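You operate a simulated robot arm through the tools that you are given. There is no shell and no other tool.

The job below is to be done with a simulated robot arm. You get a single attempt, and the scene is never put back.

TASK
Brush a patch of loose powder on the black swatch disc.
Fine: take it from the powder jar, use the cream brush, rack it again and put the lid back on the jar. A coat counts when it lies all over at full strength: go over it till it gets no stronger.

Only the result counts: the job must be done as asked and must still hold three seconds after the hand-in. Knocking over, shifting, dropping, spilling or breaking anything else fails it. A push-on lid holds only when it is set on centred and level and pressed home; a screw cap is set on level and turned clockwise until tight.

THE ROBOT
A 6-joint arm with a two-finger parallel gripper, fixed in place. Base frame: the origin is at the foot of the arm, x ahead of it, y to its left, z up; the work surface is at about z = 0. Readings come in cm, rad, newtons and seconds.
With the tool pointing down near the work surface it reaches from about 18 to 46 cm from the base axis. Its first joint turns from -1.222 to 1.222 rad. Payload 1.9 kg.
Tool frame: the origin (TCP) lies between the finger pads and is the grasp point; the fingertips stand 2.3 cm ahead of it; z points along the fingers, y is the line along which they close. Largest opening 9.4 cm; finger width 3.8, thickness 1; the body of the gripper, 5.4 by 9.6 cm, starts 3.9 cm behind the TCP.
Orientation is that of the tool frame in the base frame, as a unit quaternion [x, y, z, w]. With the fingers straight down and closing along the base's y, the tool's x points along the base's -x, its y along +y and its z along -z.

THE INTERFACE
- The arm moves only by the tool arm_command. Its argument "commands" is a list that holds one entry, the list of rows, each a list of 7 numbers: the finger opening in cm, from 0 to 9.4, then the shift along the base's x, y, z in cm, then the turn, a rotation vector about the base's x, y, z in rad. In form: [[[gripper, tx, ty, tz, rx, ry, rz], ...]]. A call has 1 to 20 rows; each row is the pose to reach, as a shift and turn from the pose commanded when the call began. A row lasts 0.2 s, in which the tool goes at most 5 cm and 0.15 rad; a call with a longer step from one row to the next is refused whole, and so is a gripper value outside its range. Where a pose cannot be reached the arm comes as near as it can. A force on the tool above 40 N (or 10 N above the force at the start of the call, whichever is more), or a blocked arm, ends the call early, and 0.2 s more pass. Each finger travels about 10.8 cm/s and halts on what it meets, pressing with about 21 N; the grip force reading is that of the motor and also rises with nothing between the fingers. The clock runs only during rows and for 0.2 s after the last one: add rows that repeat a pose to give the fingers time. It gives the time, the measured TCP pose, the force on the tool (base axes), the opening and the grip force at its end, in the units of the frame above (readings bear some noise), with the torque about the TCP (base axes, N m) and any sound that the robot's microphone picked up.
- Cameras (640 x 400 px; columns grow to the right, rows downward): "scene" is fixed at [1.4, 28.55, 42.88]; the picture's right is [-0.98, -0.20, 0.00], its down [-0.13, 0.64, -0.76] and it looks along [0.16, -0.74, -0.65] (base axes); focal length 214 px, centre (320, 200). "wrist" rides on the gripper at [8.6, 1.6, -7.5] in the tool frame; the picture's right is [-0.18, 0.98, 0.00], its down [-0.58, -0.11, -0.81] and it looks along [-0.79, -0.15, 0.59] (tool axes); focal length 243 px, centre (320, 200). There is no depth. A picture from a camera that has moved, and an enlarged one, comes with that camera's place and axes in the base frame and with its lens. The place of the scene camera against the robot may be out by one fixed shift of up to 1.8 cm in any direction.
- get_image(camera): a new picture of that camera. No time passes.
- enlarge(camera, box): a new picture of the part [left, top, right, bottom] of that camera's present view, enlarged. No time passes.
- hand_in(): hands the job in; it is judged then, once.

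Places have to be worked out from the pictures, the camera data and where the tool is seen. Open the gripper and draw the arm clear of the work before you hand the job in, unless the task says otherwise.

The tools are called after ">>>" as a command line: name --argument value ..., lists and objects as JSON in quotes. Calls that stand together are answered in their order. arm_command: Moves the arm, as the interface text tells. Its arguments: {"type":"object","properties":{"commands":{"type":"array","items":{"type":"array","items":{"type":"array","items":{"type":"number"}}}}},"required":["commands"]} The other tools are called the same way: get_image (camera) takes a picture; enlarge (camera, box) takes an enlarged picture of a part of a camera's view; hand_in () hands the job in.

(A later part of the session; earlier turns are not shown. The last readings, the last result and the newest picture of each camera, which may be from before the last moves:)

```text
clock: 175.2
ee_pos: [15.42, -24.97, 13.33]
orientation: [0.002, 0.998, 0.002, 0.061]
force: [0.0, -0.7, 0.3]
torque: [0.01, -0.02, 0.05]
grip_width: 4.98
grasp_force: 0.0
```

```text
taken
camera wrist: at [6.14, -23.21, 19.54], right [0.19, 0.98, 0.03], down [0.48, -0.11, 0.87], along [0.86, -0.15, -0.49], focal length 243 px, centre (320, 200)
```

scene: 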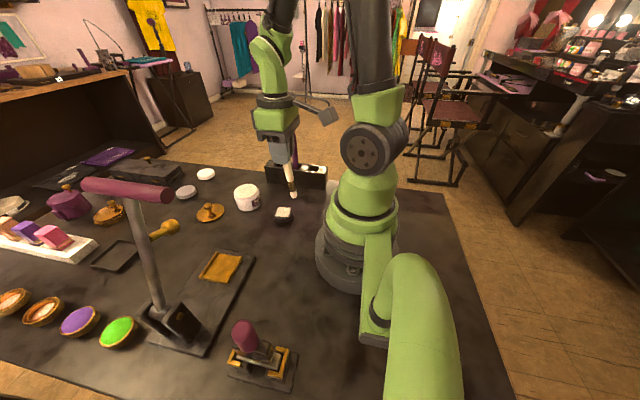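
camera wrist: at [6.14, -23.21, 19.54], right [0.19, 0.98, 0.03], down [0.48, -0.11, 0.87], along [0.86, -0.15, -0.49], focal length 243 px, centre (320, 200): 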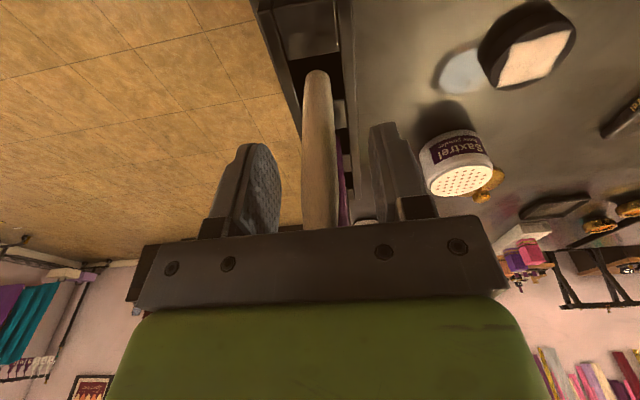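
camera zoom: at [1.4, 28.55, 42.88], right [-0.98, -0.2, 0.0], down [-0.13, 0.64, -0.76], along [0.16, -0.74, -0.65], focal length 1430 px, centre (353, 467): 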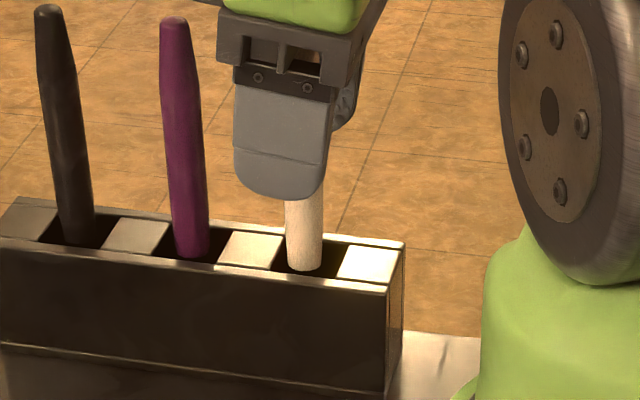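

The brush stays upright in its slot. I rise straight up and, once clear, tilt the tool back to vertical.

>>> arm_command --commands '[[[5, 0, 0, 0.8, 0, 0, 0], [5, 0, 0, 2, 0, 0, 0], [5, 0, 0, 4, 0, 0, 0], [5, 0, 0, 6.5, 0, 0, 0], [5, 0, 0, 9, 0, 0, 0], [5, 0, 1, 11, 0, 0.06, 0], [5, 0, 3, 12, 0, 0.12, 0], [5, 0, 3, 12, 0, 0.12, 0]]]'

>>> get_image --camera "wrist"

>>> enlarge --camera "scene" --box '[250, 100, 350, 200]'

>>> get_image --camera "scene"

```text
clock: 177.0
ee_pos: [15.4, -21.96, 25.24]
orientation: [0.002, 1.0, 0.002, 0.001]
force: [0.1, -0.1, -0.8]
torque: [0.04, -0.02, 0.0]
grip_width: 4.99
grasp_force: 0.0
```

```text
taken
camera wrist: at [6.85, -20.29, 32.57], right [0.19, 0.98, 0.0], down [0.58, -0.11, 0.81], along [0.79, -0.15, -0.59], focal length 243 px, centre (320, 200)
```

wrist: 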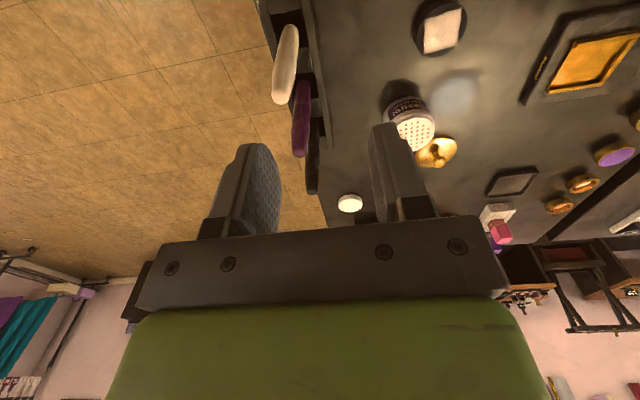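

```text
4.00 times, centred on (300, 150) of scene
camera zoom: at [1.4, 28.55, 42.88], right [-0.98, -0.2, 0.0], down [-0.13, 0.64, -0.76], along [0.16, -0.74, -0.65], focal length 858 px, centre (400, 400)
```

zoom: 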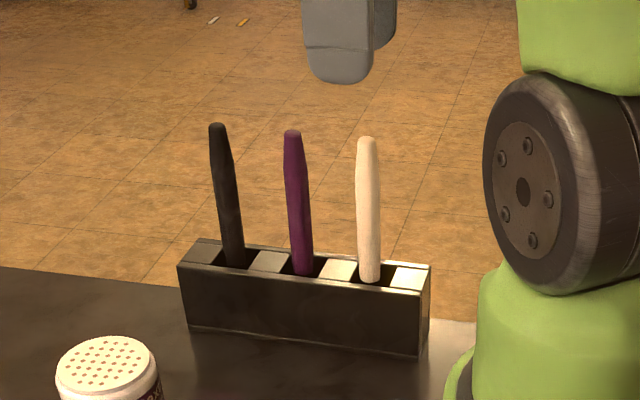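

```text
taken
```

scene: 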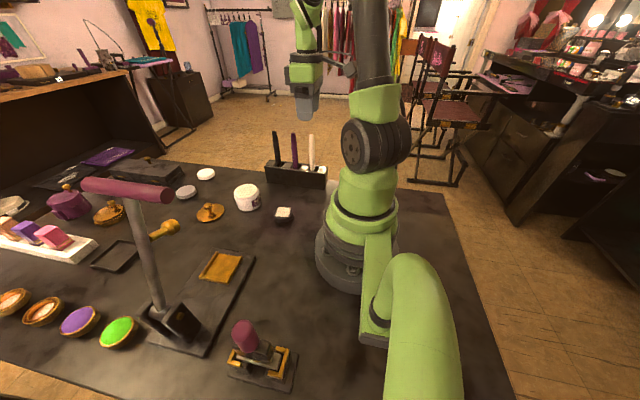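

The cream brush is back, upright in its slot like the others. Now the lid: I travel high to above the lid, whose knob I know from the release pose.

>>> arm_command --commands '[[[5, 0, 2, 0, 0, 0, 0], [5, 3, 4, 0, 0, 0, 0], [5, 6.5, 6, 0, 0, 0, 0], [5, 10, 8, 0, 0, 0, 0], [5, 13.5, 10, 0, 0, 0, 0], [5, 17, 12, 0, 0, 0, 0], [5, 20.5, 14, 0, 0, 0, 0], [5, 23, 15.4, 0, 0, 0, 0], [5, 24.5, 16.1, -2, 0, 0, 0], [5, 24.5, 16.1, -6, 0, 0, 0], [5, 24.5, 16.1, -10, 0, 0, 0], [5, 24.5, 16.1, -13, 0, 0, 0], [5, 24.5, 16.1, -13, 0, 0, 0], [5, 24.5, 16.1, -13, 0, 0, 0]]]'

>>> get_image --camera "wrist"

>>> enlarge --camera "scene" --box '[160, 130, 280, 250]'

```text
clock: 180.0
ee_pos: [39.95, -6.2, 12.23]
orientation: [0.003, 1.0, 0.002, 0.001]
force: [1.1, 0.2, -0.9]
torque: [-0.04, 0.0, -0.01]
grip_width: 5.0
grasp_force: 0.1
```

```text
taken
camera wrist: at [31.44, -4.47, 19.56], right [0.19, 0.98, 0.0], down [0.58, -0.11, 0.81], along [0.79, -0.15, -0.59], focal length 243 px, centre (320, 200)
```

wrist: 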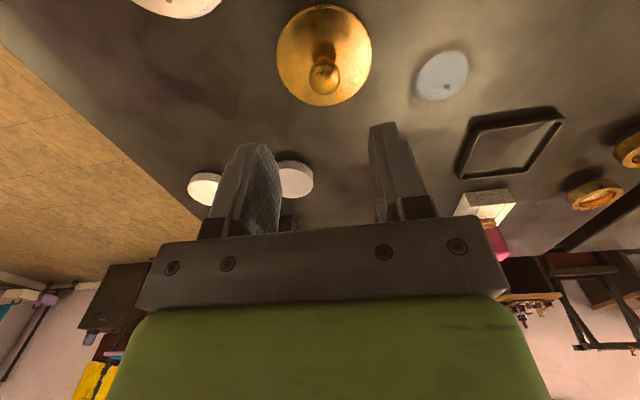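

```text
3.33 times, centred on (220, 190) of scene
camera zoom: at [1.4, 28.55, 42.88], right [-0.98, -0.2, 0.0], down [-0.13, 0.64, -0.76], along [0.16, -0.74, -0.65], focal length 715 px, centre (653, 233)
```

zoom: 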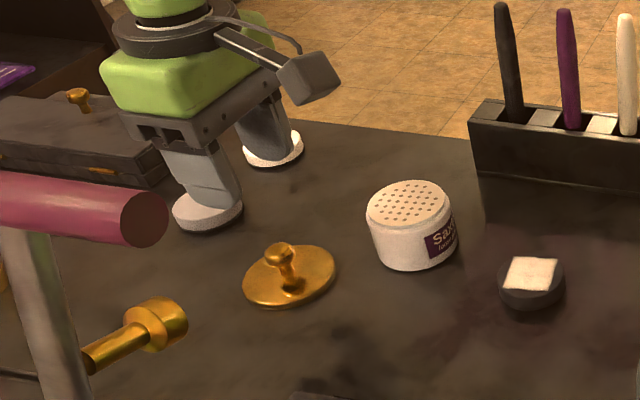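

The knob sits 0.3 cm to +y of the tool axis, matching the recorded release pose. I correct that and descend to the same height, slowing at the end.

>>> arm_command --commands '[[[5, -0.05, 0.3, -2, 0, 0, 0], [5, -0.05, 0.3, -4, 0, 0, 0], [5, -0.05, 0.3, -6, 0, 0, 0], [5, -0.05, 0.3, -7.5, 0, 0, 0], [5, -0.05, 0.3, -8.3, 0, 0, 0], [5, -0.05, 0.3, -8.7, 0, 0, 0], [5, -0.05, 0.3, -8.7, 0, 0, 0]]]'

>>> get_image --camera "wrist"

>>> enlarge --camera "wrist" --box '[220, 20, 420, 220]'

```text
clock: 181.6
ee_pos: [40.09, -5.61, 3.69]
orientation: [0.002, 1.0, 0.002, 0.002]
force: [1.5, -0.2, 0.3]
torque: [0.03, 0.0, 0.0]
grip_width: 5.0
grasp_force: 0.0
```

```text
taken
camera wrist: at [31.46, -3.85, 10.95], right [0.19, 0.98, 0.0], down [0.58, -0.11, 0.81], along [0.79, -0.15, -0.59], focal length 243 px, centre (320, 200)
```

wrist: 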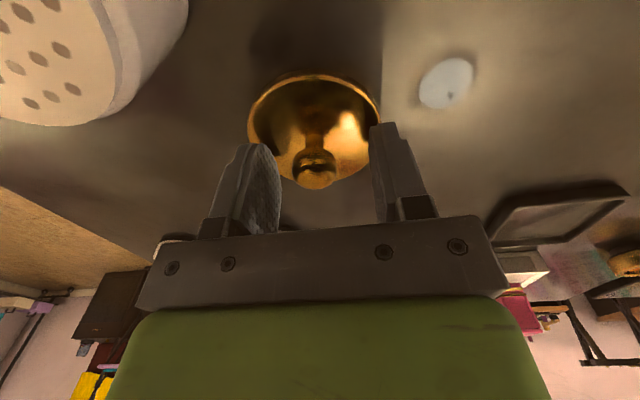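

```text
2.00 times, centred on (320, 120) of wrist
camera zoom: at [31.46, -3.85, 10.95], right [0.19, 0.98, 0.0], down [0.58, -0.11, 0.81], along [0.79, -0.15, -0.59], focal length 485 px, centre (320, 360)
```

zoom: 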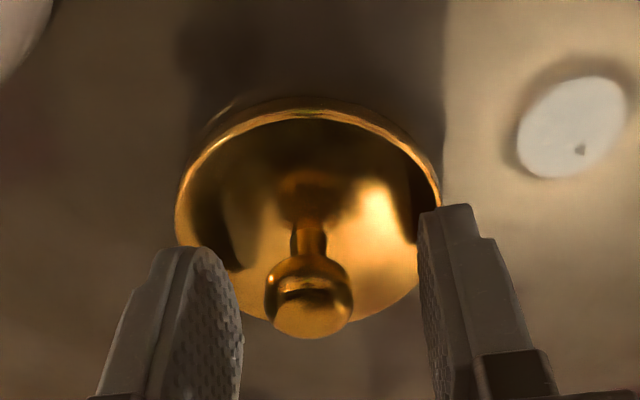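

The knob is 0.27 cm off-centre to −y and needs about 0.25 cm lower. I correct both before closing.

>>> arm_command --commands '[[[5, -0.05, -0.15, -0.05, 0, 0, 0], [5, -0.08, -0.3, -0.12, 0, 0, 0], [5, -0.08, -0.3, -0.2, 0, 0, 0], [5, -0.08, -0.3, -0.22, 0, 0, 0], [5, -0.08, -0.3, -0.22, 0, 0, 0]]]'

>>> enlarge --camera "wrist" --box '[220, 20, 420, 220]'

```text
clock: 182.8
ee_pos: [39.88, -5.84, 3.31]
orientation: [0.001, 1.0, 0.002, 0.001]
force: [0.8, -0.1, 0.3]
torque: [0.01, -0.01, 0.0]
grip_width: 4.96
grasp_force: 0.0
```

```text
2.00 times, centred on (320, 120) of wrist
camera zoom: at [31.3, -4.09, 10.73], right [0.19, 0.98, 0.0], down [0.58, -0.11, 0.81], along [0.79, -0.15, -0.59], focal length 485 px, centre (320, 360)
```

zoom: 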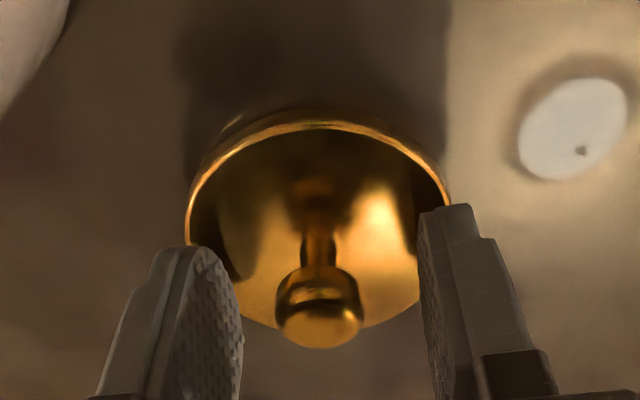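

Knob centred, matching the original grip view. I close on it gradually.

>>> arm_command --commands '[[[3.5, 0, 0, 0, 0, 0, 0], [2.8, 0, 0, 0, 0, 0, 0], [2.4, 0, 0, 0, 0, 0, 0], [2.0, 0, 0, 0, 0, 0, 0], [1.5, 0, 0, 0, 0, 0, 0], [1.0, 0, 0, 0, 0, 0, 0], [1.0, 0, 0, 0, 0, 0, 0]]]'

>>> enlarge --camera "wrist" --box '[220, 20, 420, 220]'

>>> enlarge --camera "scene" --box '[180, 170, 250, 240]'

```text
clock: 184.4
ee_pos: [39.88, -5.89, 3.34]
orientation: [0.001, 1.0, 0.001, 0.001]
force: [-0.4, 0.5, -0.5]
torque: [0.0, -0.02, 0.03]
grip_width: 2.01
grasp_force: 20.7
```

```text
2.00 times, centred on (320, 120) of wrist
camera zoom: at [31.3, -4.09, 10.74], right [0.19, 0.98, 0.0], down [0.58, -0.11, 0.81], along [0.79, -0.15, -0.59], focal length 485 px, centre (320, 360)
```

zoom: 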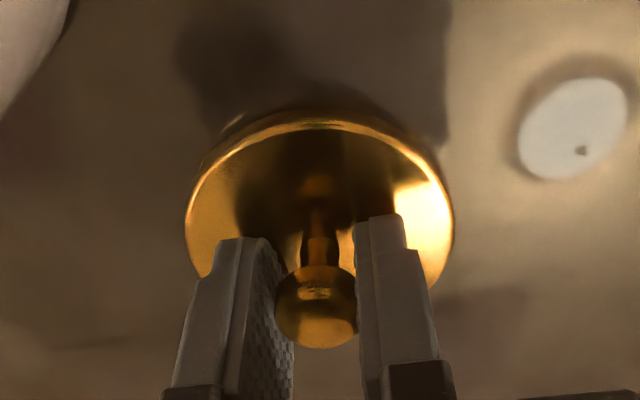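

```text
5.71 times, centred on (215, 205) of scene
camera zoom: at [1.4, 28.55, 42.88], right [-0.98, -0.2, 0.0], down [-0.13, 0.64, -0.76], along [0.16, -0.74, -0.65], focal length 1226 px, centre (920, 171)
```

zoom: 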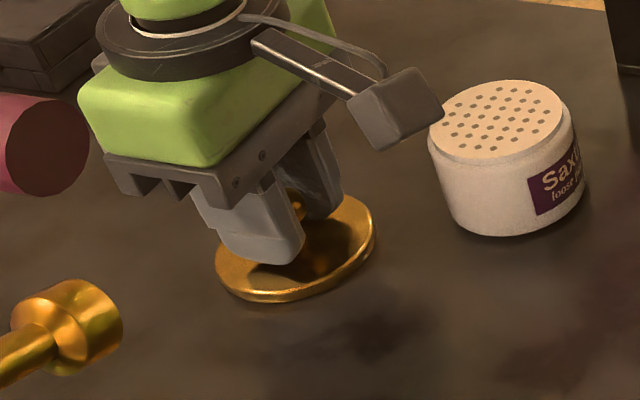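

The knob is gripped at 2.01 cm as before. I lift the lid well above jar height and carry it to over the jar.

>>> arm_command --commands '[[[1.0, 0, 0, 0.5, 0, 0, 0], [1.0, 0, 0, 2, 0, 0, 0], [1.0, 0, 0, 5, 0, 0, 0], [1.0, 0, 0, 8, 0, 0, 0], [1.0, 0, 0, 10.3, 0, 0, 0], [1.0, -2.5, -1.7, 10.3, 0, 0, 0], [1.0, -5, -3.5, 10.3, 0, 0, 0], [1.0, -7.2, -5, 10.3, 0, 0, 0], [1.0, -8.57, -5.96, 10.3, 0, 0, 0], [1.0, -8.57, -5.96, 10.3, 0, 0, 0], [1.0, -8.57, -5.96, 10.3, 0, 0, 0]]]'

>>> get_image --camera "wrist"

>>> enlarge --camera "scene" --box '[210, 130, 290, 220]'

```text
clock: 186.8
ee_pos: [31.24, -11.77, 13.62]
orientation: [0.002, 1.0, 0.002, 0.001]
force: [-0.2, 0.2, 0.1]
torque: [0.03, -0.02, 0.02]
grip_width: 2.02
grasp_force: 21.0
```

```text
taken
camera wrist: at [22.67, -10.1, 20.99], right [0.19, 0.98, 0.0], down [0.58, -0.11, 0.81], along [0.79, -0.15, -0.59], focal length 243 px, centre (320, 200)
```

wrist: 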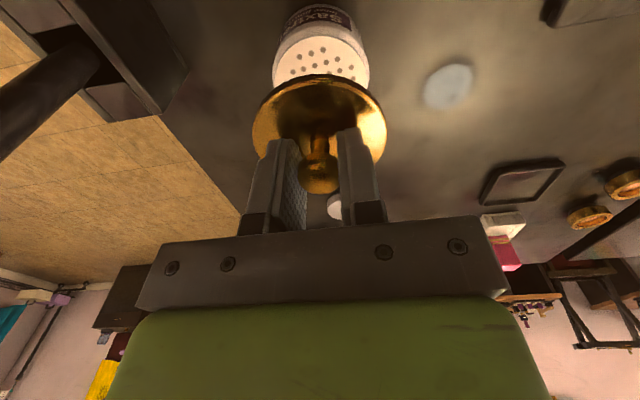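

```text
4.44 times, centred on (250, 175) of scene
camera zoom: at [1.4, 28.55, 42.88], right [-0.98, -0.2, 0.0], down [-0.13, 0.64, -0.76], along [0.16, -0.74, -0.65], focal length 953 px, centre (631, 311)
```

zoom: 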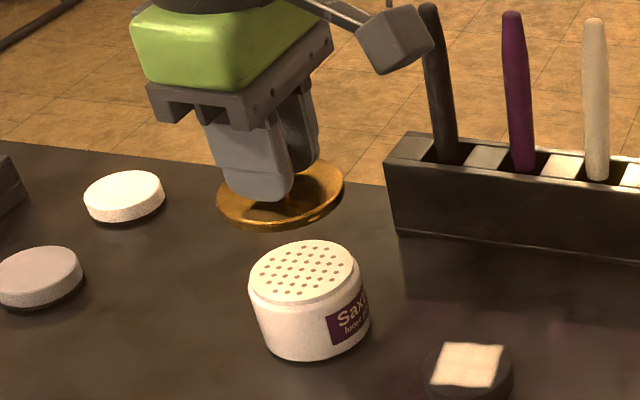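

Aligned within about 1 mm. I nudge by (+0.06,+0.05) and lower to about 1 cm above the seat, then compare with the picture taken when the lid was lifted off.

>>> arm_command --commands '[[[1.0, 0.06, 0.05, -1, 0, 0, 0], [1.0, 0.06, 0.05, -2, 0, 0, 0], [1.0, 0.06, 0.05, -3, 0, 0, 0], [1.0, 0.06, 0.05, -3.6, 0, 0, 0], [1.0, 0.06, 0.05, -4.0, 0, 0, 0], [1.0, 0.06, 0.05, -4.0, 0, 0, 0]]]'

>>> enlarge --camera "wrist" --box '[220, 20, 420, 220]'

>>> enlarge --camera "scene" --box '[215, 150, 305, 230]'

```text
clock: 188.2
ee_pos: [31.36, -11.84, 9.51]
orientation: [0.002, 1.0, 0.002, 0.002]
force: [-0.1, 0.3, -0.1]
torque: [0.03, 0.03, -0.01]
grip_width: 2.03
grasp_force: 21.1
```

```text
2.00 times, centred on (320, 120) of wrist
camera zoom: at [22.81, -9.98, 16.91], right [0.19, 0.98, 0.0], down [0.58, -0.11, 0.81], along [0.79, -0.15, -0.59], focal length 485 px, centre (320, 360)
```

zoom: 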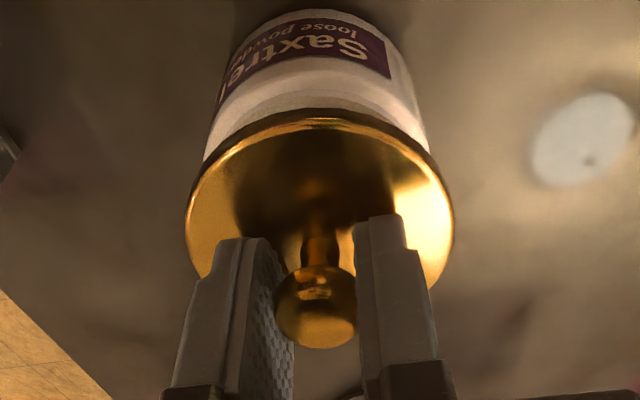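

```text
5.00 times, centred on (260, 190) of scene
camera zoom: at [1.4, 28.55, 42.88], right [-0.98, -0.2, 0.0], down [-0.13, 0.64, -0.76], along [0.16, -0.74, -0.65], focal length 1072 px, centre (620, 250)
```

zoom: 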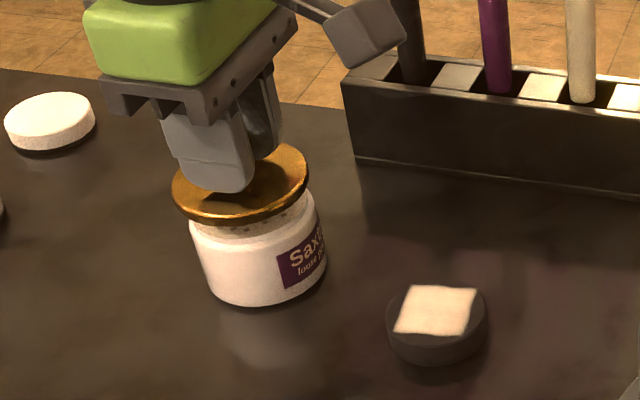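

Very close to the original. Comparing rim and jar edges I need about −0.1 in x and −0.07 in y; I apply that and lower to 0.4 cm above the seat for a final comparison.

>>> arm_command --commands '[[[1.0, -0.1, -0.07, 0, 0, 0, 0], [1.0, -0.1, -0.07, -0.2, 0, 0, 0], [1.0, -0.1, -0.07, -0.4, 0, 0, 0], [1.0, -0.1, -0.07, -0.5, 0, 0, 0], [1.0, -0.1, -0.07, -0.5, 0, 0, 0]]]'

>>> enlarge --camera "wrist" --box '[220, 20, 420, 220]'

>>> enlarge --camera "scene" --box '[215, 150, 305, 230]'

>>> enlarge --camera "scene" --box '[230, 165, 270, 215]'

```text
clock: 189.4
ee_pos: [31.19, -11.85, 9.08]
orientation: [0.001, 1.0, 0.002, 0.001]
force: [0.3, 0.9, -0.3]
torque: [0.01, -0.02, 0.04]
grip_width: 2.02
grasp_force: 20.5
```

```text
2.00 times, centred on (320, 120) of wrist
camera zoom: at [22.63, -10.05, 16.43], right [0.19, 0.98, 0.0], down [0.58, -0.11, 0.81], along [0.79, -0.15, -0.59], focal length 485 px, centre (320, 360)
```

zoom: 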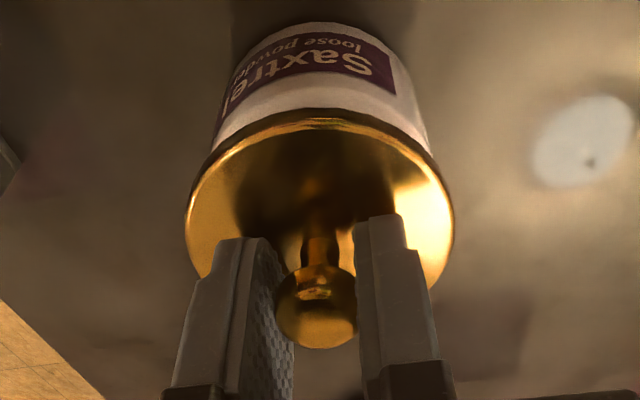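

```text
5.00 times, centred on (260, 190) of scene
camera zoom: at [1.4, 28.55, 42.88], right [-0.98, -0.2, 0.0], down [-0.13, 0.64, -0.76], along [0.16, -0.74, -0.65], focal length 1072 px, centre (620, 250)
```

zoom: 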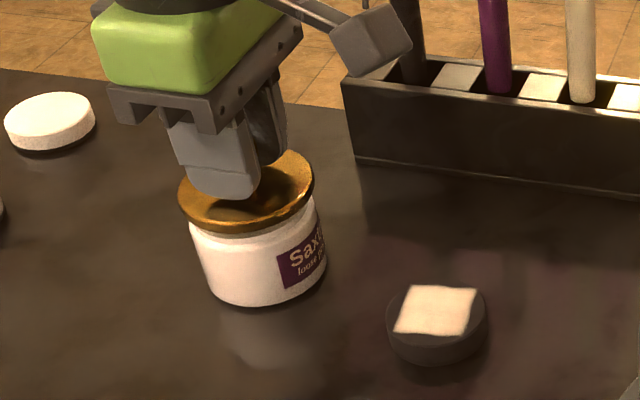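

```text
8.00 times, centred on (250, 190) of scene
camera zoom: at [1.4, 28.55, 42.88], right [-0.98, -0.2, 0.0], down [-0.13, 0.64, -0.76], along [0.16, -0.74, -0.65], focal length 1716 px, centre (880, 280)
```

zoom: 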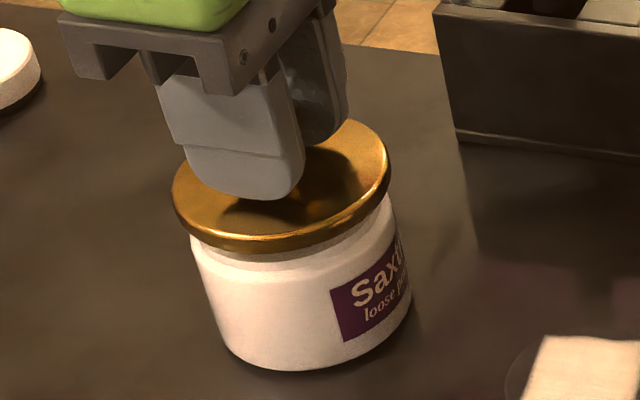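

The lid is about 0.1 cm too far −x compared with the lift-off picture. I nudge +0.09 in x and re-read the pose.

>>> arm_command --commands '[[[1.0, 0.05, 0, 0, 0, 0, 0], [1.0, 0.09, 0, 0, 0, 0, 0], [1.0, 0.09, 0, 0, 0, 0, 0]]]'

>>> enlarge --camera "wrist" --box '[220, 20, 420, 220]'

>>> enlarge --camera "scene" --box '[215, 150, 305, 230]'

```text
clock: 190.2
ee_pos: [31.39, -11.79, 8.95]
orientation: [0.001, 1.0, 0.002, 0.001]
force: [-0.4, -0.5, -1.0]
torque: [0.03, -0.03, -0.01]
grip_width: 2.01
grasp_force: 20.8
```

```text
2.00 times, centred on (320, 120) of wrist
camera zoom: at [22.74, -10.07, 16.42], right [0.19, 0.98, 0.0], down [0.58, -0.11, 0.81], along [0.79, -0.15, -0.59], focal length 485 px, centre (320, 360)
```

zoom: 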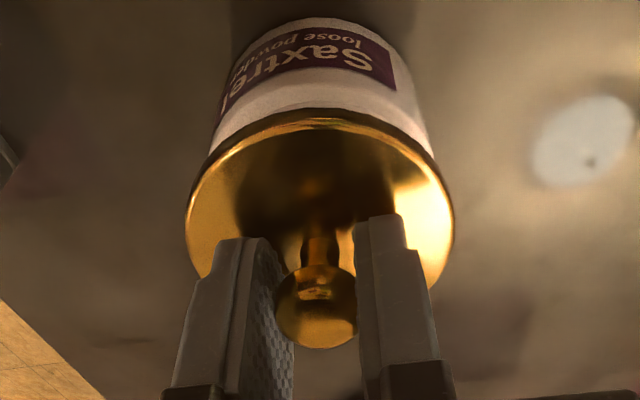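

```text
5.00 times, centred on (260, 190) of scene
camera zoom: at [1.4, 28.55, 42.88], right [-0.98, -0.2, 0.0], down [-0.13, 0.64, -0.76], along [0.16, -0.74, -0.65], focal length 1072 px, centre (620, 250)
```

zoom: 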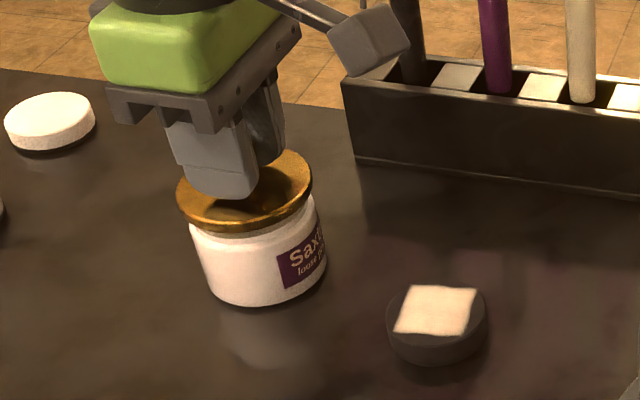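

Pose now matches the original seat position. I lower in 0.1 cm steps until contact and then press.

>>> arm_command --commands '[[[1.0, 0, 0, -0.1, 0, 0, 0], [1.0, 0, 0, -0.2, 0, 0, 0], [1.0, 0, 0, -0.3, 0, 0, 0], [1.0, 0, 0, -0.38, 0, 0, 0], [1.0, 0, 0, -0.38, 0, 0, 0]]]'

>>> enlarge --camera "wrist" --box '[220, 20, 420, 220]'

>>> enlarge --camera "scene" --box '[230, 165, 270, 215]'

```text
clock: 191.4
ee_pos: [31.34, -11.92, 8.75]
orientation: [0.002, 1.0, 0.002, 0.001]
force: [-1.1, 0.0, -0.2]
torque: [0.02, 0.02, 0.03]
grip_width: 2.02
grasp_force: 21.1
```

```text
2.00 times, centred on (320, 120) of wrist
camera zoom: at [22.74, -10.11, 16.16], right [0.19, 0.98, 0.0], down [0.58, -0.11, 0.81], along [0.79, -0.15, -0.59], focal length 485 px, centre (320, 360)
```

zoom: 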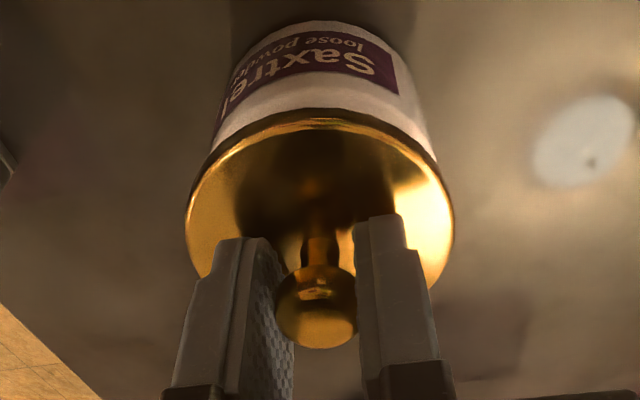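

```text
8.00 times, centred on (250, 190) of scene
camera zoom: at [1.4, 28.55, 42.88], right [-0.98, -0.2, 0.0], down [-0.13, 0.64, -0.76], along [0.16, -0.74, -0.65], focal length 1716 px, centre (880, 280)
```

zoom: 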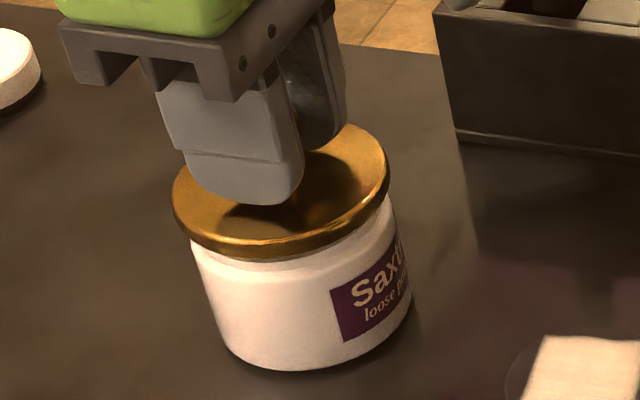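

Still free at 0.2 cm above the seat. I continue down gently.

>>> arm_command --commands '[[[1.0, 0, 0.03, -0.06, 0, 0, 0], [1.0, 0, 0.04, -0.12, 0, 0, 0], [1.0, 0, 0.04, -0.18, 0, 0, 0], [1.0, 0, 0.04, -0.22, 0, 0, 0]]]'

>>> enlarge --camera "wrist" --box '[220, 20, 420, 220]'

>>> enlarge --camera "scene" --box '[230, 165, 270, 215]'

```text
clock: 192.4
ee_pos: [31.42, -11.8, 8.57]
orientation: [0.001, 1.0, 0.002, 0.001]
force: [0.3, 0.3, 0.4]
torque: [0.03, 0.0, 0.02]
grip_width: 2.04
grasp_force: 21.1
```

```text
2.00 times, centred on (320, 120) of wrist
camera zoom: at [22.83, -10.07, 15.91], right [0.19, 0.98, 0.0], down [0.58, -0.11, 0.81], along [0.79, -0.15, -0.59], focal length 485 px, centre (320, 360)
```

zoom: 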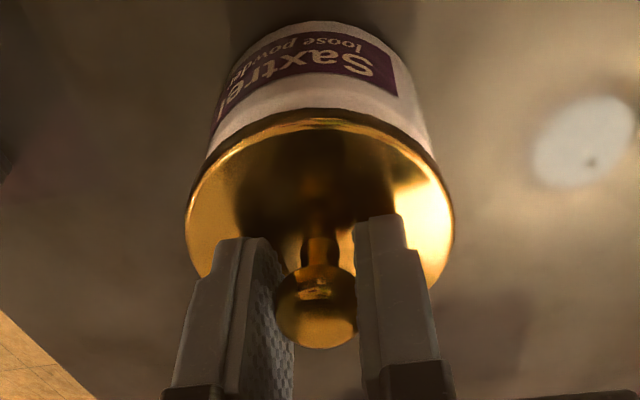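

```text
8.00 times, centred on (250, 190) of scene
camera zoom: at [1.4, 28.55, 42.88], right [-0.98, -0.2, 0.0], down [-0.13, 0.64, -0.76], along [0.16, -0.74, -0.65], focal length 1716 px, centre (880, 280)
```

zoom: 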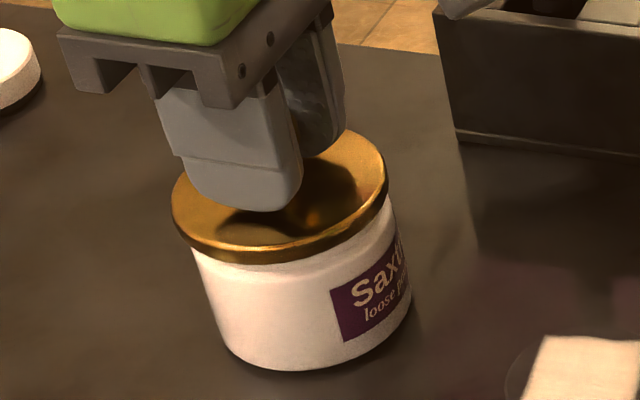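

Not in contact yet, but x has drifted to 22.83 versus the 22.72 target. I correct x by −0.12 here before pressing on.

>>> arm_command --commands '[[[1.0, -0.06, 0, 0.05, 0, 0, 0], [1.0, -0.12, 0, 0.05, 0, 0, 0], [1.0, -0.12, 0, 0.05, 0, 0, 0]]]'

>>> enlarge --camera "wrist" --box '[220, 20, 420, 220]'

>>> enlarge --camera "scene" --box '[215, 150, 305, 230]'

```text
clock: 193.2
ee_pos: [31.18, -11.83, 8.52]
orientation: [0.002, 1.0, 0.002, 0.001]
force: [0.3, 0.0, -0.6]
torque: [0.01, -0.02, 0.0]
grip_width: 2.04
grasp_force: 20.7
```

```text
2.00 times, centred on (320, 120) of wrist
camera zoom: at [22.64, -10.08, 15.91], right [0.19, 0.98, 0.0], down [0.58, -0.11, 0.81], along [0.79, -0.15, -0.59], focal length 485 px, centre (320, 360)
```

zoom: 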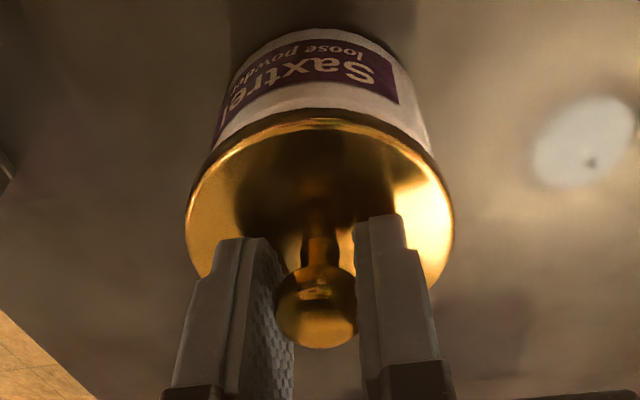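

```text
5.00 times, centred on (260, 190) of scene
camera zoom: at [1.4, 28.55, 42.88], right [-0.98, -0.2, 0.0], down [-0.13, 0.64, -0.76], along [0.16, -0.74, -0.65], focal length 1072 px, centre (620, 250)
```

zoom: 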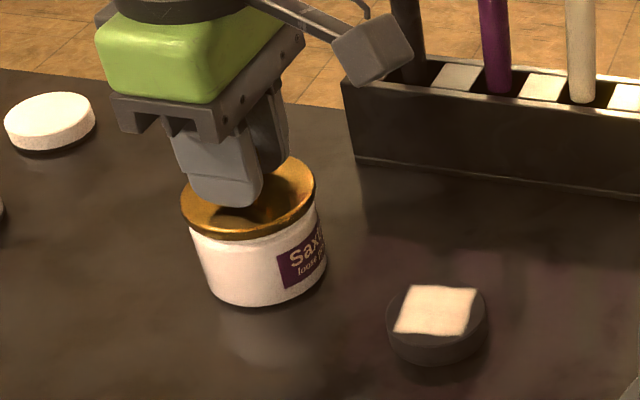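

Now x is 22.64, slightly past. I nudge +0.05 and lower in 0.05 cm steps to find contact.

>>> arm_command --commands '[[[1.0, 0.05, 0.02, 0, 0, 0, 0], [1.0, 0.06, 0.02, -0.05, 0, 0, 0], [1.0, 0.06, 0.02, -0.1, 0, 0, 0], [1.0, 0.06, 0.02, -0.15, 0, 0, 0]]]'

>>> enlarge --camera "wrist" --box '[220, 20, 420, 220]'

>>> enlarge --camera "scene" --box '[215, 150, 305, 230]'

```text
clock: 194.2
ee_pos: [31.28, -11.78, 8.35]
orientation: [0.002, 1.0, 0.002, 0.002]
force: [-0.2, 0.4, 0.0]
torque: [-0.02, -0.02, -0.02]
grip_width: 2.02
grasp_force: 20.8
```

```text
2.00 times, centred on (320, 120) of wrist
camera zoom: at [22.65, -10.04, 15.78], right [0.19, 0.98, 0.0], down [0.58, -0.11, 0.81], along [0.79, -0.15, -0.59], focal length 485 px, centre (320, 360)
```

zoom: 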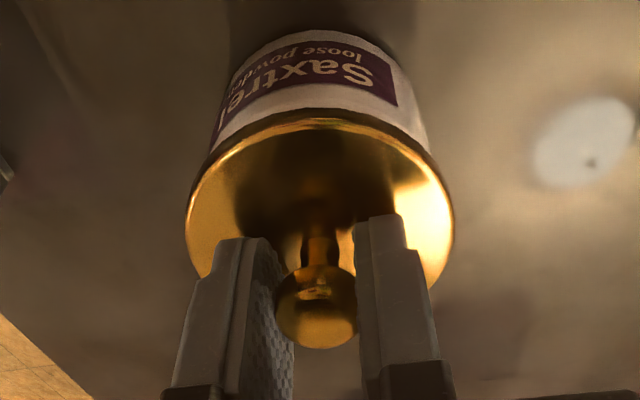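

```text
5.00 times, centred on (260, 190) of scene
camera zoom: at [1.4, 28.55, 42.88], right [-0.98, -0.2, 0.0], down [-0.13, 0.64, -0.76], along [0.16, -0.74, -0.65], focal length 1072 px, centre (620, 250)
```

zoom: 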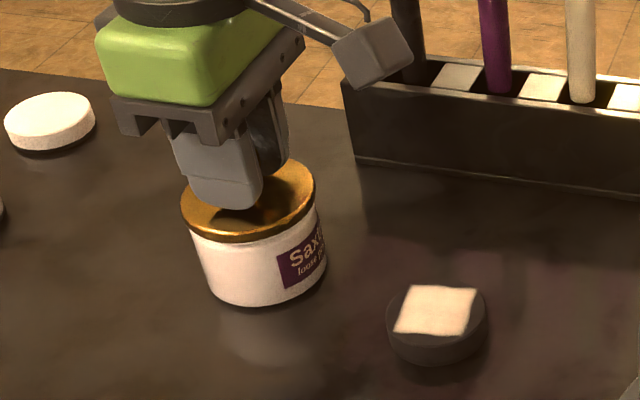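

The lid now lines up with the original closed picture (edges 181/315, bottom 242). I keep lowering in tiny steps to press it home.

>>> arm_command --commands '[[[1.0, 0, 0, -0.05, 0, 0, 0], [1.0, 0, 0, -0.1, 0, 0, 0], [1.0, 0, 0, -0.15, 0, 0, 0]]]'

>>> enlarge --camera "wrist" --box '[220, 20, 420, 220]'

>>> enlarge --camera "scene" --box '[215, 150, 305, 230]'

```text
clock: 195.0
ee_pos: [31.42, -11.76, 8.41]
orientation: [0.003, 1.0, 0.001, 0.002]
force: [-7.4, -2.5, 24.4]
torque: [-0.02, 0.21, 0.0]
grip_width: 2.06
grasp_force: 20.6
heard: snap
```

```text
2.00 times, centred on (320, 120) of wrist
camera zoom: at [22.72, -10.01, 15.76], right [0.19, 0.98, 0.0], down [0.58, -0.11, 0.81], along [0.79, -0.15, -0.59], focal length 485 px, centre (320, 360)
```

zoom: 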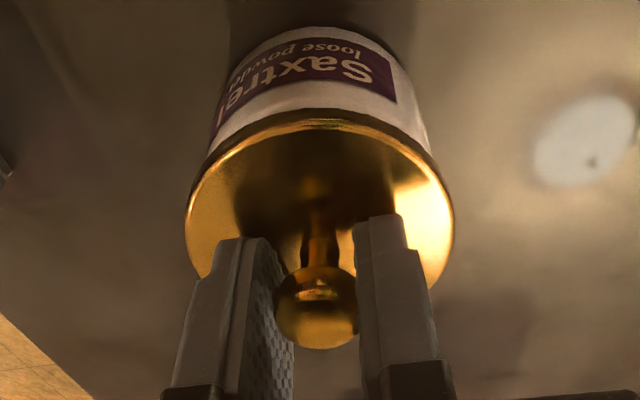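

```text
5.00 times, centred on (260, 190) of scene
camera zoom: at [1.39, 28.55, 42.88], right [-0.98, -0.2, 0.0], down [-0.13, 0.64, -0.76], along [0.16, -0.74, -0.65], focal length 1072 px, centre (620, 250)
```

zoom: 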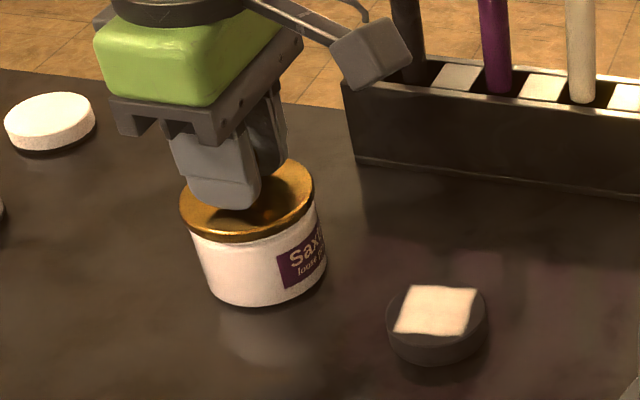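

A snap was heard at 24 N — the lid has clicked home, matching the original position. I ease the force off slightly and open the fingers gently.

>>> arm_command --commands '[[[1.0, 0, 0, 0.04, 0, 0, 0], [1.0, 0, 0, 0.07, 0, 0, 0], [1.0, 0, 0, 0.07, 0, 0, 0]]]'

```text
clock: 195.8
ee_pos: [31.32, -11.82, 8.41]
orientation: [0.001, 1.0, 0.0, 0.001]
force: [-3.6, -0.3, 22.3]
torque: [-0.03, -0.07, -0.03]
grip_width: 2.03
grasp_force: 20.8
```

Still 22 N of press. I ease up a little more before releasing.

>>> arm_command --commands '[[[1.0, 0.02, 0, 0.03, 0, 0, 0], [1.0, 0.02, 0, 0.06, 0, 0, 0], [1.0, 0.02, 0, 0.06, 0, 0, 0]]]'

```text
clock: 196.6
ee_pos: [31.28, -11.87, 8.38]
orientation: [0.001, 1.0, 0.002, 0.0]
force: [0.2, -0.7, 0.3]
torque: [0.02, -0.02, 0.01]
grip_width: 2.04
grasp_force: 20.9
heard: snap
```

Another snap was heard and the force dropped to zero, so the lid may have popped off again. I look closely.

>>> enlarge --camera "wrist" --box '[220, 20, 420, 220]'

>>> enlarge --camera "scene" --box '[230, 165, 270, 215]'

>>> enlarge --camera "scene" --box '[215, 150, 305, 230]'

```text
2.00 times, centred on (320, 120) of wrist
camera zoom: at [22.78, -10.04, 15.76], right [0.19, 0.98, 0.0], down [0.58, -0.11, 0.81], along [0.79, -0.15, -0.59], focal length 485 px, centre (320, 360)
```

zoom: 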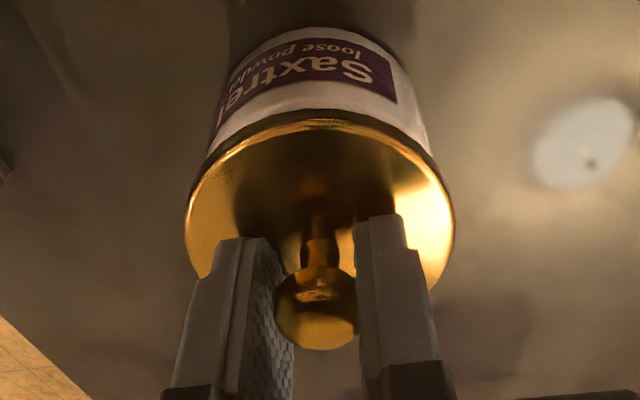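

```text
8.00 times, centred on (250, 190) of scene
camera zoom: at [1.4, 28.55, 42.88], right [-0.98, -0.2, 0.0], down [-0.13, 0.64, -0.76], along [0.16, -0.74, -0.65], focal length 1716 px, centre (880, 280)
```

zoom: 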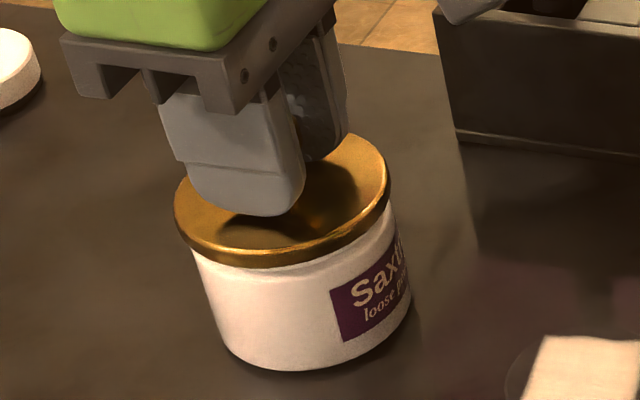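

```text
5.00 times, centred on (260, 190) of scene
camera zoom: at [1.4, 28.55, 42.88], right [-0.98, -0.2, 0.0], down [-0.13, 0.64, -0.76], along [0.16, -0.74, -0.65], focal length 1072 px, centre (620, 250)
```

zoom: 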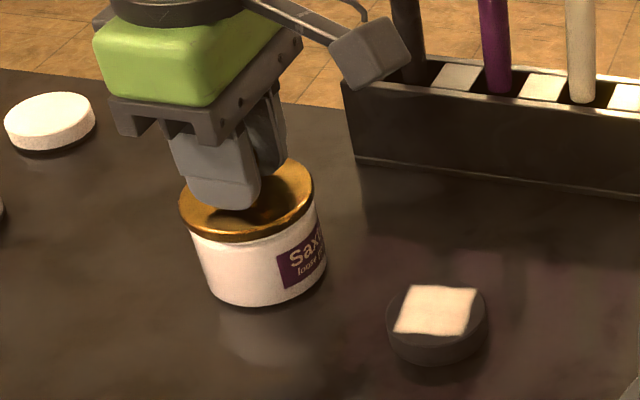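

The lid looks seated, but it likely unclicked as I eased up while still gripping. I press again until it snaps, and this time I will open the fingers while still pressing.

>>> arm_command --commands '[[[1.0, -0.04, 0, -0.04, 0, 0, 0], [1.0, -0.04, 0, -0.09, 0, 0, 0], [1.0, -0.04, 0, -0.14, 0, 0, 0], [1.0, -0.04, 0, -0.17, 0, 0, 0]]]'

```text
clock: 197.6
ee_pos: [31.11, -11.83, 8.35]
orientation: [0.002, 1.0, 0.002, 0.001]
force: [0.1, 0.2, 3.8]
torque: [0.02, -0.01, -0.02]
grip_width: 2.02
grasp_force: 20.8
```

Only 3.8 N and no snap so far. I press a bit further.

>>> arm_command --commands '[[[1.0, 0.03, 0, -0.04, 0, 0, 0], [1.0, 0.03, 0, -0.08, 0, 0, 0], [1.0, 0.03, 0, -0.11, 0, 0, 0]]]'

```text
clock: 198.4
ee_pos: [31.33, -11.92, 8.12]
orientation: [0.002, 1.0, 0.001, 0.002]
force: [-7.1, -1.9, 28.0]
torque: [0.0, 0.11, 0.02]
grip_width: 2.01
grasp_force: 20.6
```

28 N without a new snap. I check the pose and picture.

>>> enlarge --camera "wrist" --box '[220, 20, 420, 220]'

>>> enlarge --camera "scene" --box '[230, 165, 270, 215]'

```text
2.00 times, centred on (320, 120) of wrist
camera zoom: at [22.78, -10.12, 15.54], right [0.19, 0.98, 0.0], down [0.58, -0.11, 0.81], along [0.79, -0.15, -0.59], focal length 485 px, centre (320, 360)
```

zoom: 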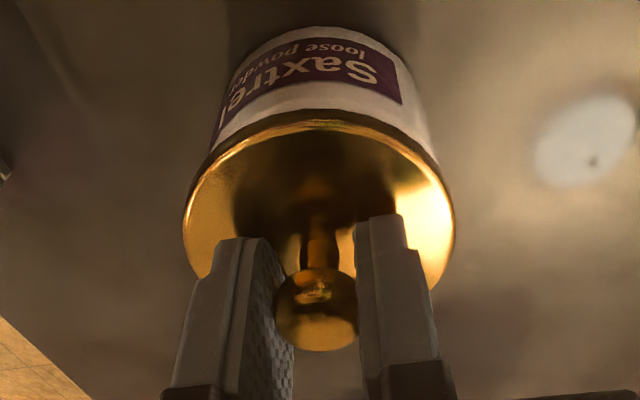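

```text
8.00 times, centred on (250, 190) of scene
camera zoom: at [1.39, 28.55, 42.88], right [-0.98, -0.2, 0.0], down [-0.13, 0.64, -0.76], along [0.16, -0.74, -0.65], focal length 1716 px, centre (880, 280)
```

zoom: 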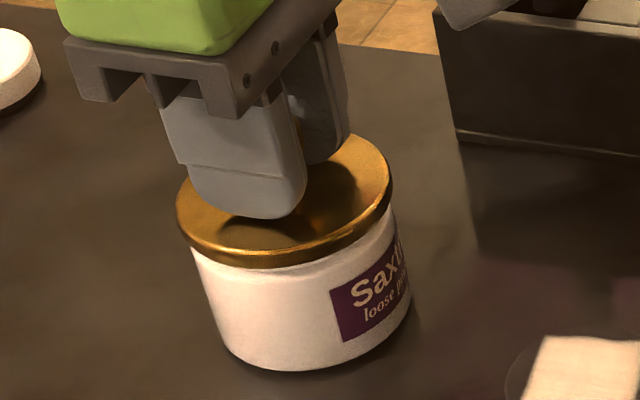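

The lid sits exactly as in the original closed picture. I open the fingers now while still pressing, with only a slight rise as they let go.

>>> arm_command --commands '[[[2.6, 0, 0, 0.03, 0, 0, 0], [3.5, 0, 0, 0.12, 0, 0, 0], [5, 0, 0, 0.2, 0, 0, 0], [5, 0, 0, 0.2, 0, 0, 0]]]'

>>> enlarge --camera "wrist" --box '[220, 20, 420, 220]'

>>> enlarge --camera "scene" --box '[230, 165, 270, 215]'

```text
clock: 199.4
ee_pos: [31.34, -11.76, 8.42]
orientation: [0.002, 1.0, 0.002, 0.001]
force: [0.3, -1.0, 0.3]
torque: [-0.01, 0.01, -0.02]
grip_width: 5.01
grasp_force: 0.1
heard: snap
```

```text
2.00 times, centred on (320, 120) of wrist
camera zoom: at [22.74, -9.99, 15.76], right [0.19, 0.98, 0.0], down [0.58, -0.11, 0.81], along [0.79, -0.15, -0.59], focal length 485 px, centre (320, 360)
```

zoom: 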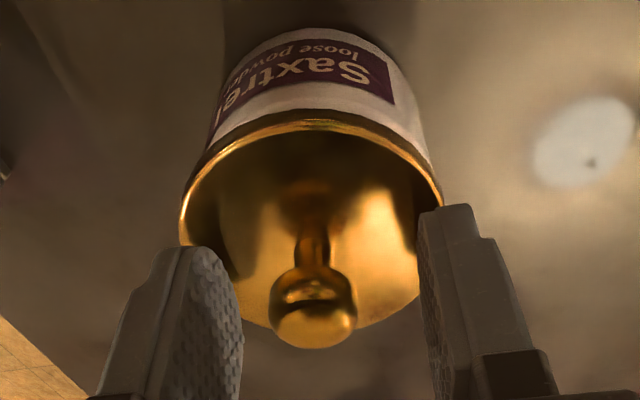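

```text
8.00 times, centred on (250, 190) of scene
camera zoom: at [1.4, 28.55, 42.88], right [-0.98, -0.2, 0.0], down [-0.13, 0.64, -0.76], along [0.16, -0.74, -0.65], focal length 1716 px, centre (880, 280)
```

zoom: 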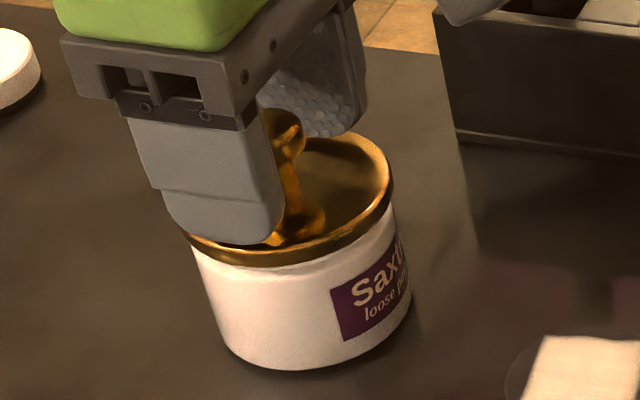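

Another snap came on release, so the lid's state is uncertain though it looks seated and level. To make sure it is home, I rise clear, close the fingers and will press straight down on the knob top without gripping.

>>> arm_command --commands '[[[5, 0, 0, 1, 0, 0, 0], [5, 0, 0, 3, 0, 0, 0], [5, 0, 0, 6, 0, 0, 0], [5, 0, 0, 6, 0, 0, 0], [3, 0, 0, 6, 0, 0, 0], [1, 0, 0, 6, 0, 0, 0], [0, 0, 0, 6, 0, 0, 0], [0, 0, 0, 6, 0, 0, 0], [0, 0, 0, 6, 0, 0, 0]]]'

>>> get_image --camera "wrist"

>>> enlarge --camera "scene" --box '[215, 150, 305, 230]'

>>> enlarge --camera "scene" --box '[230, 165, 270, 215]'

```text
clock: 201.4
ee_pos: [31.3, -11.83, 14.46]
orientation: [0.003, 1.0, 0.001, 0.001]
force: [0.3, 0.0, -0.1]
torque: [0.01, 0.06, 0.0]
grip_width: 0.04
grasp_force: 21.7
```

```text
taken
camera wrist: at [22.81, -10.02, 21.94], right [0.19, 0.98, 0.0], down [0.58, -0.11, 0.81], along [0.79, -0.15, -0.59], focal length 243 px, centre (320, 200)
```

wrist: 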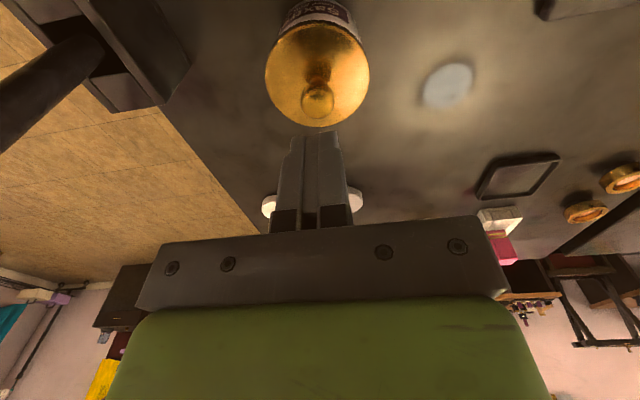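

```text
5.00 times, centred on (260, 190) of scene
camera zoom: at [1.4, 28.55, 42.88], right [-0.98, -0.2, 0.0], down [-0.13, 0.64, -0.76], along [0.16, -0.74, -0.65], focal length 1072 px, centre (620, 250)
```

zoom: 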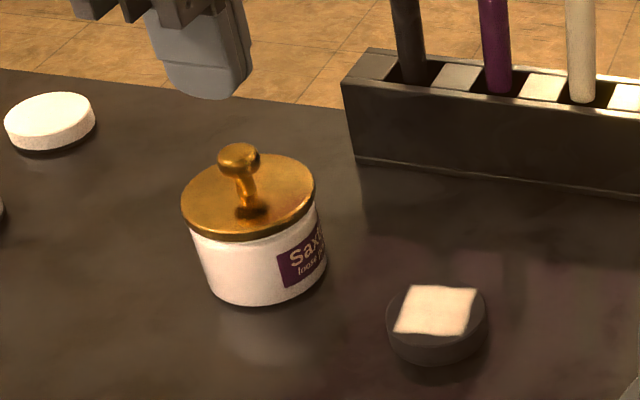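

```text
8.00 times, centred on (250, 190) of scene
camera zoom: at [1.4, 28.55, 42.88], right [-0.98, -0.2, 0.0], down [-0.13, 0.64, -0.76], along [0.16, -0.74, -0.65], focal length 1716 px, centre (880, 280)
```

zoom: 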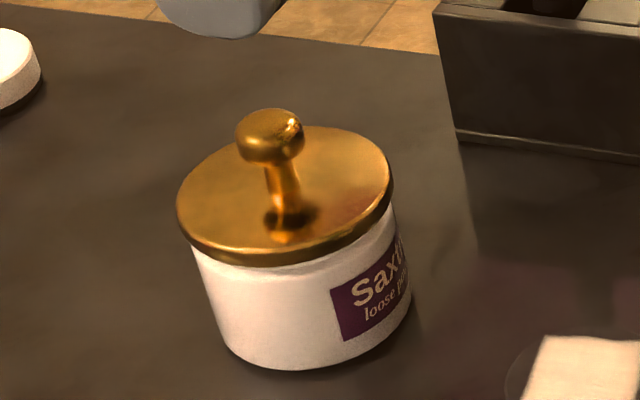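

The lid sits visually centred and level. I take the same crop as at the very start for comparison before pressing.

>>> enlarge --camera "scene" --box '[225, 165, 305, 235]'

>>> enlarge --camera "wrist" --box '[250, 0, 390, 150]'

```text
5.71 times, centred on (265, 200) of scene
camera zoom: at [1.4, 28.55, 42.88], right [-0.98, -0.2, 0.0], down [-0.13, 0.64, -0.76], along [0.16, -0.74, -0.65], focal length 1226 px, centre (634, 200)
```

zoom: 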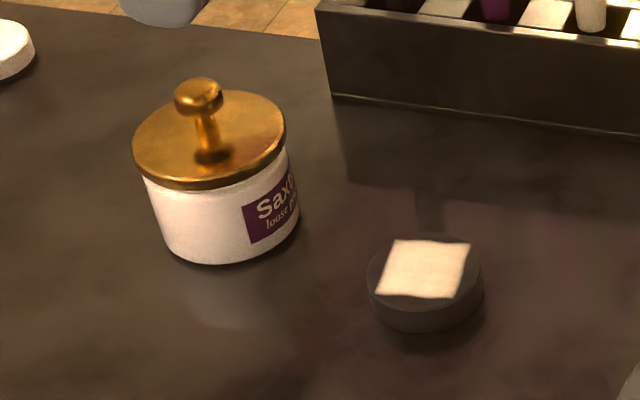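

```text
2.67 times, centred on (320, 75) of wrist
camera zoom: at [22.81, -10.02, 21.94], right [0.19, 0.98, 0.0], down [0.58, -0.11, 0.81], along [0.79, -0.15, -0.59], focal length 647 px, centre (320, 533)
```

zoom: 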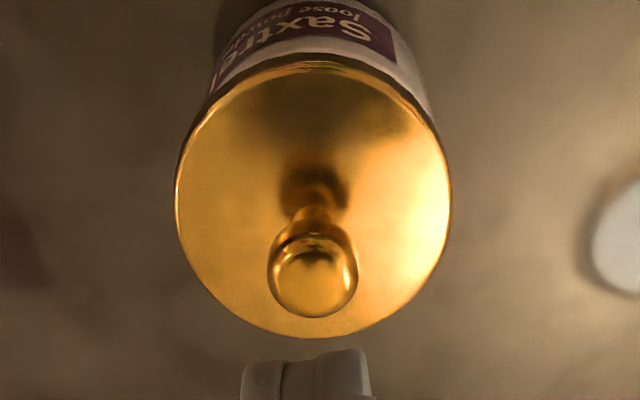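

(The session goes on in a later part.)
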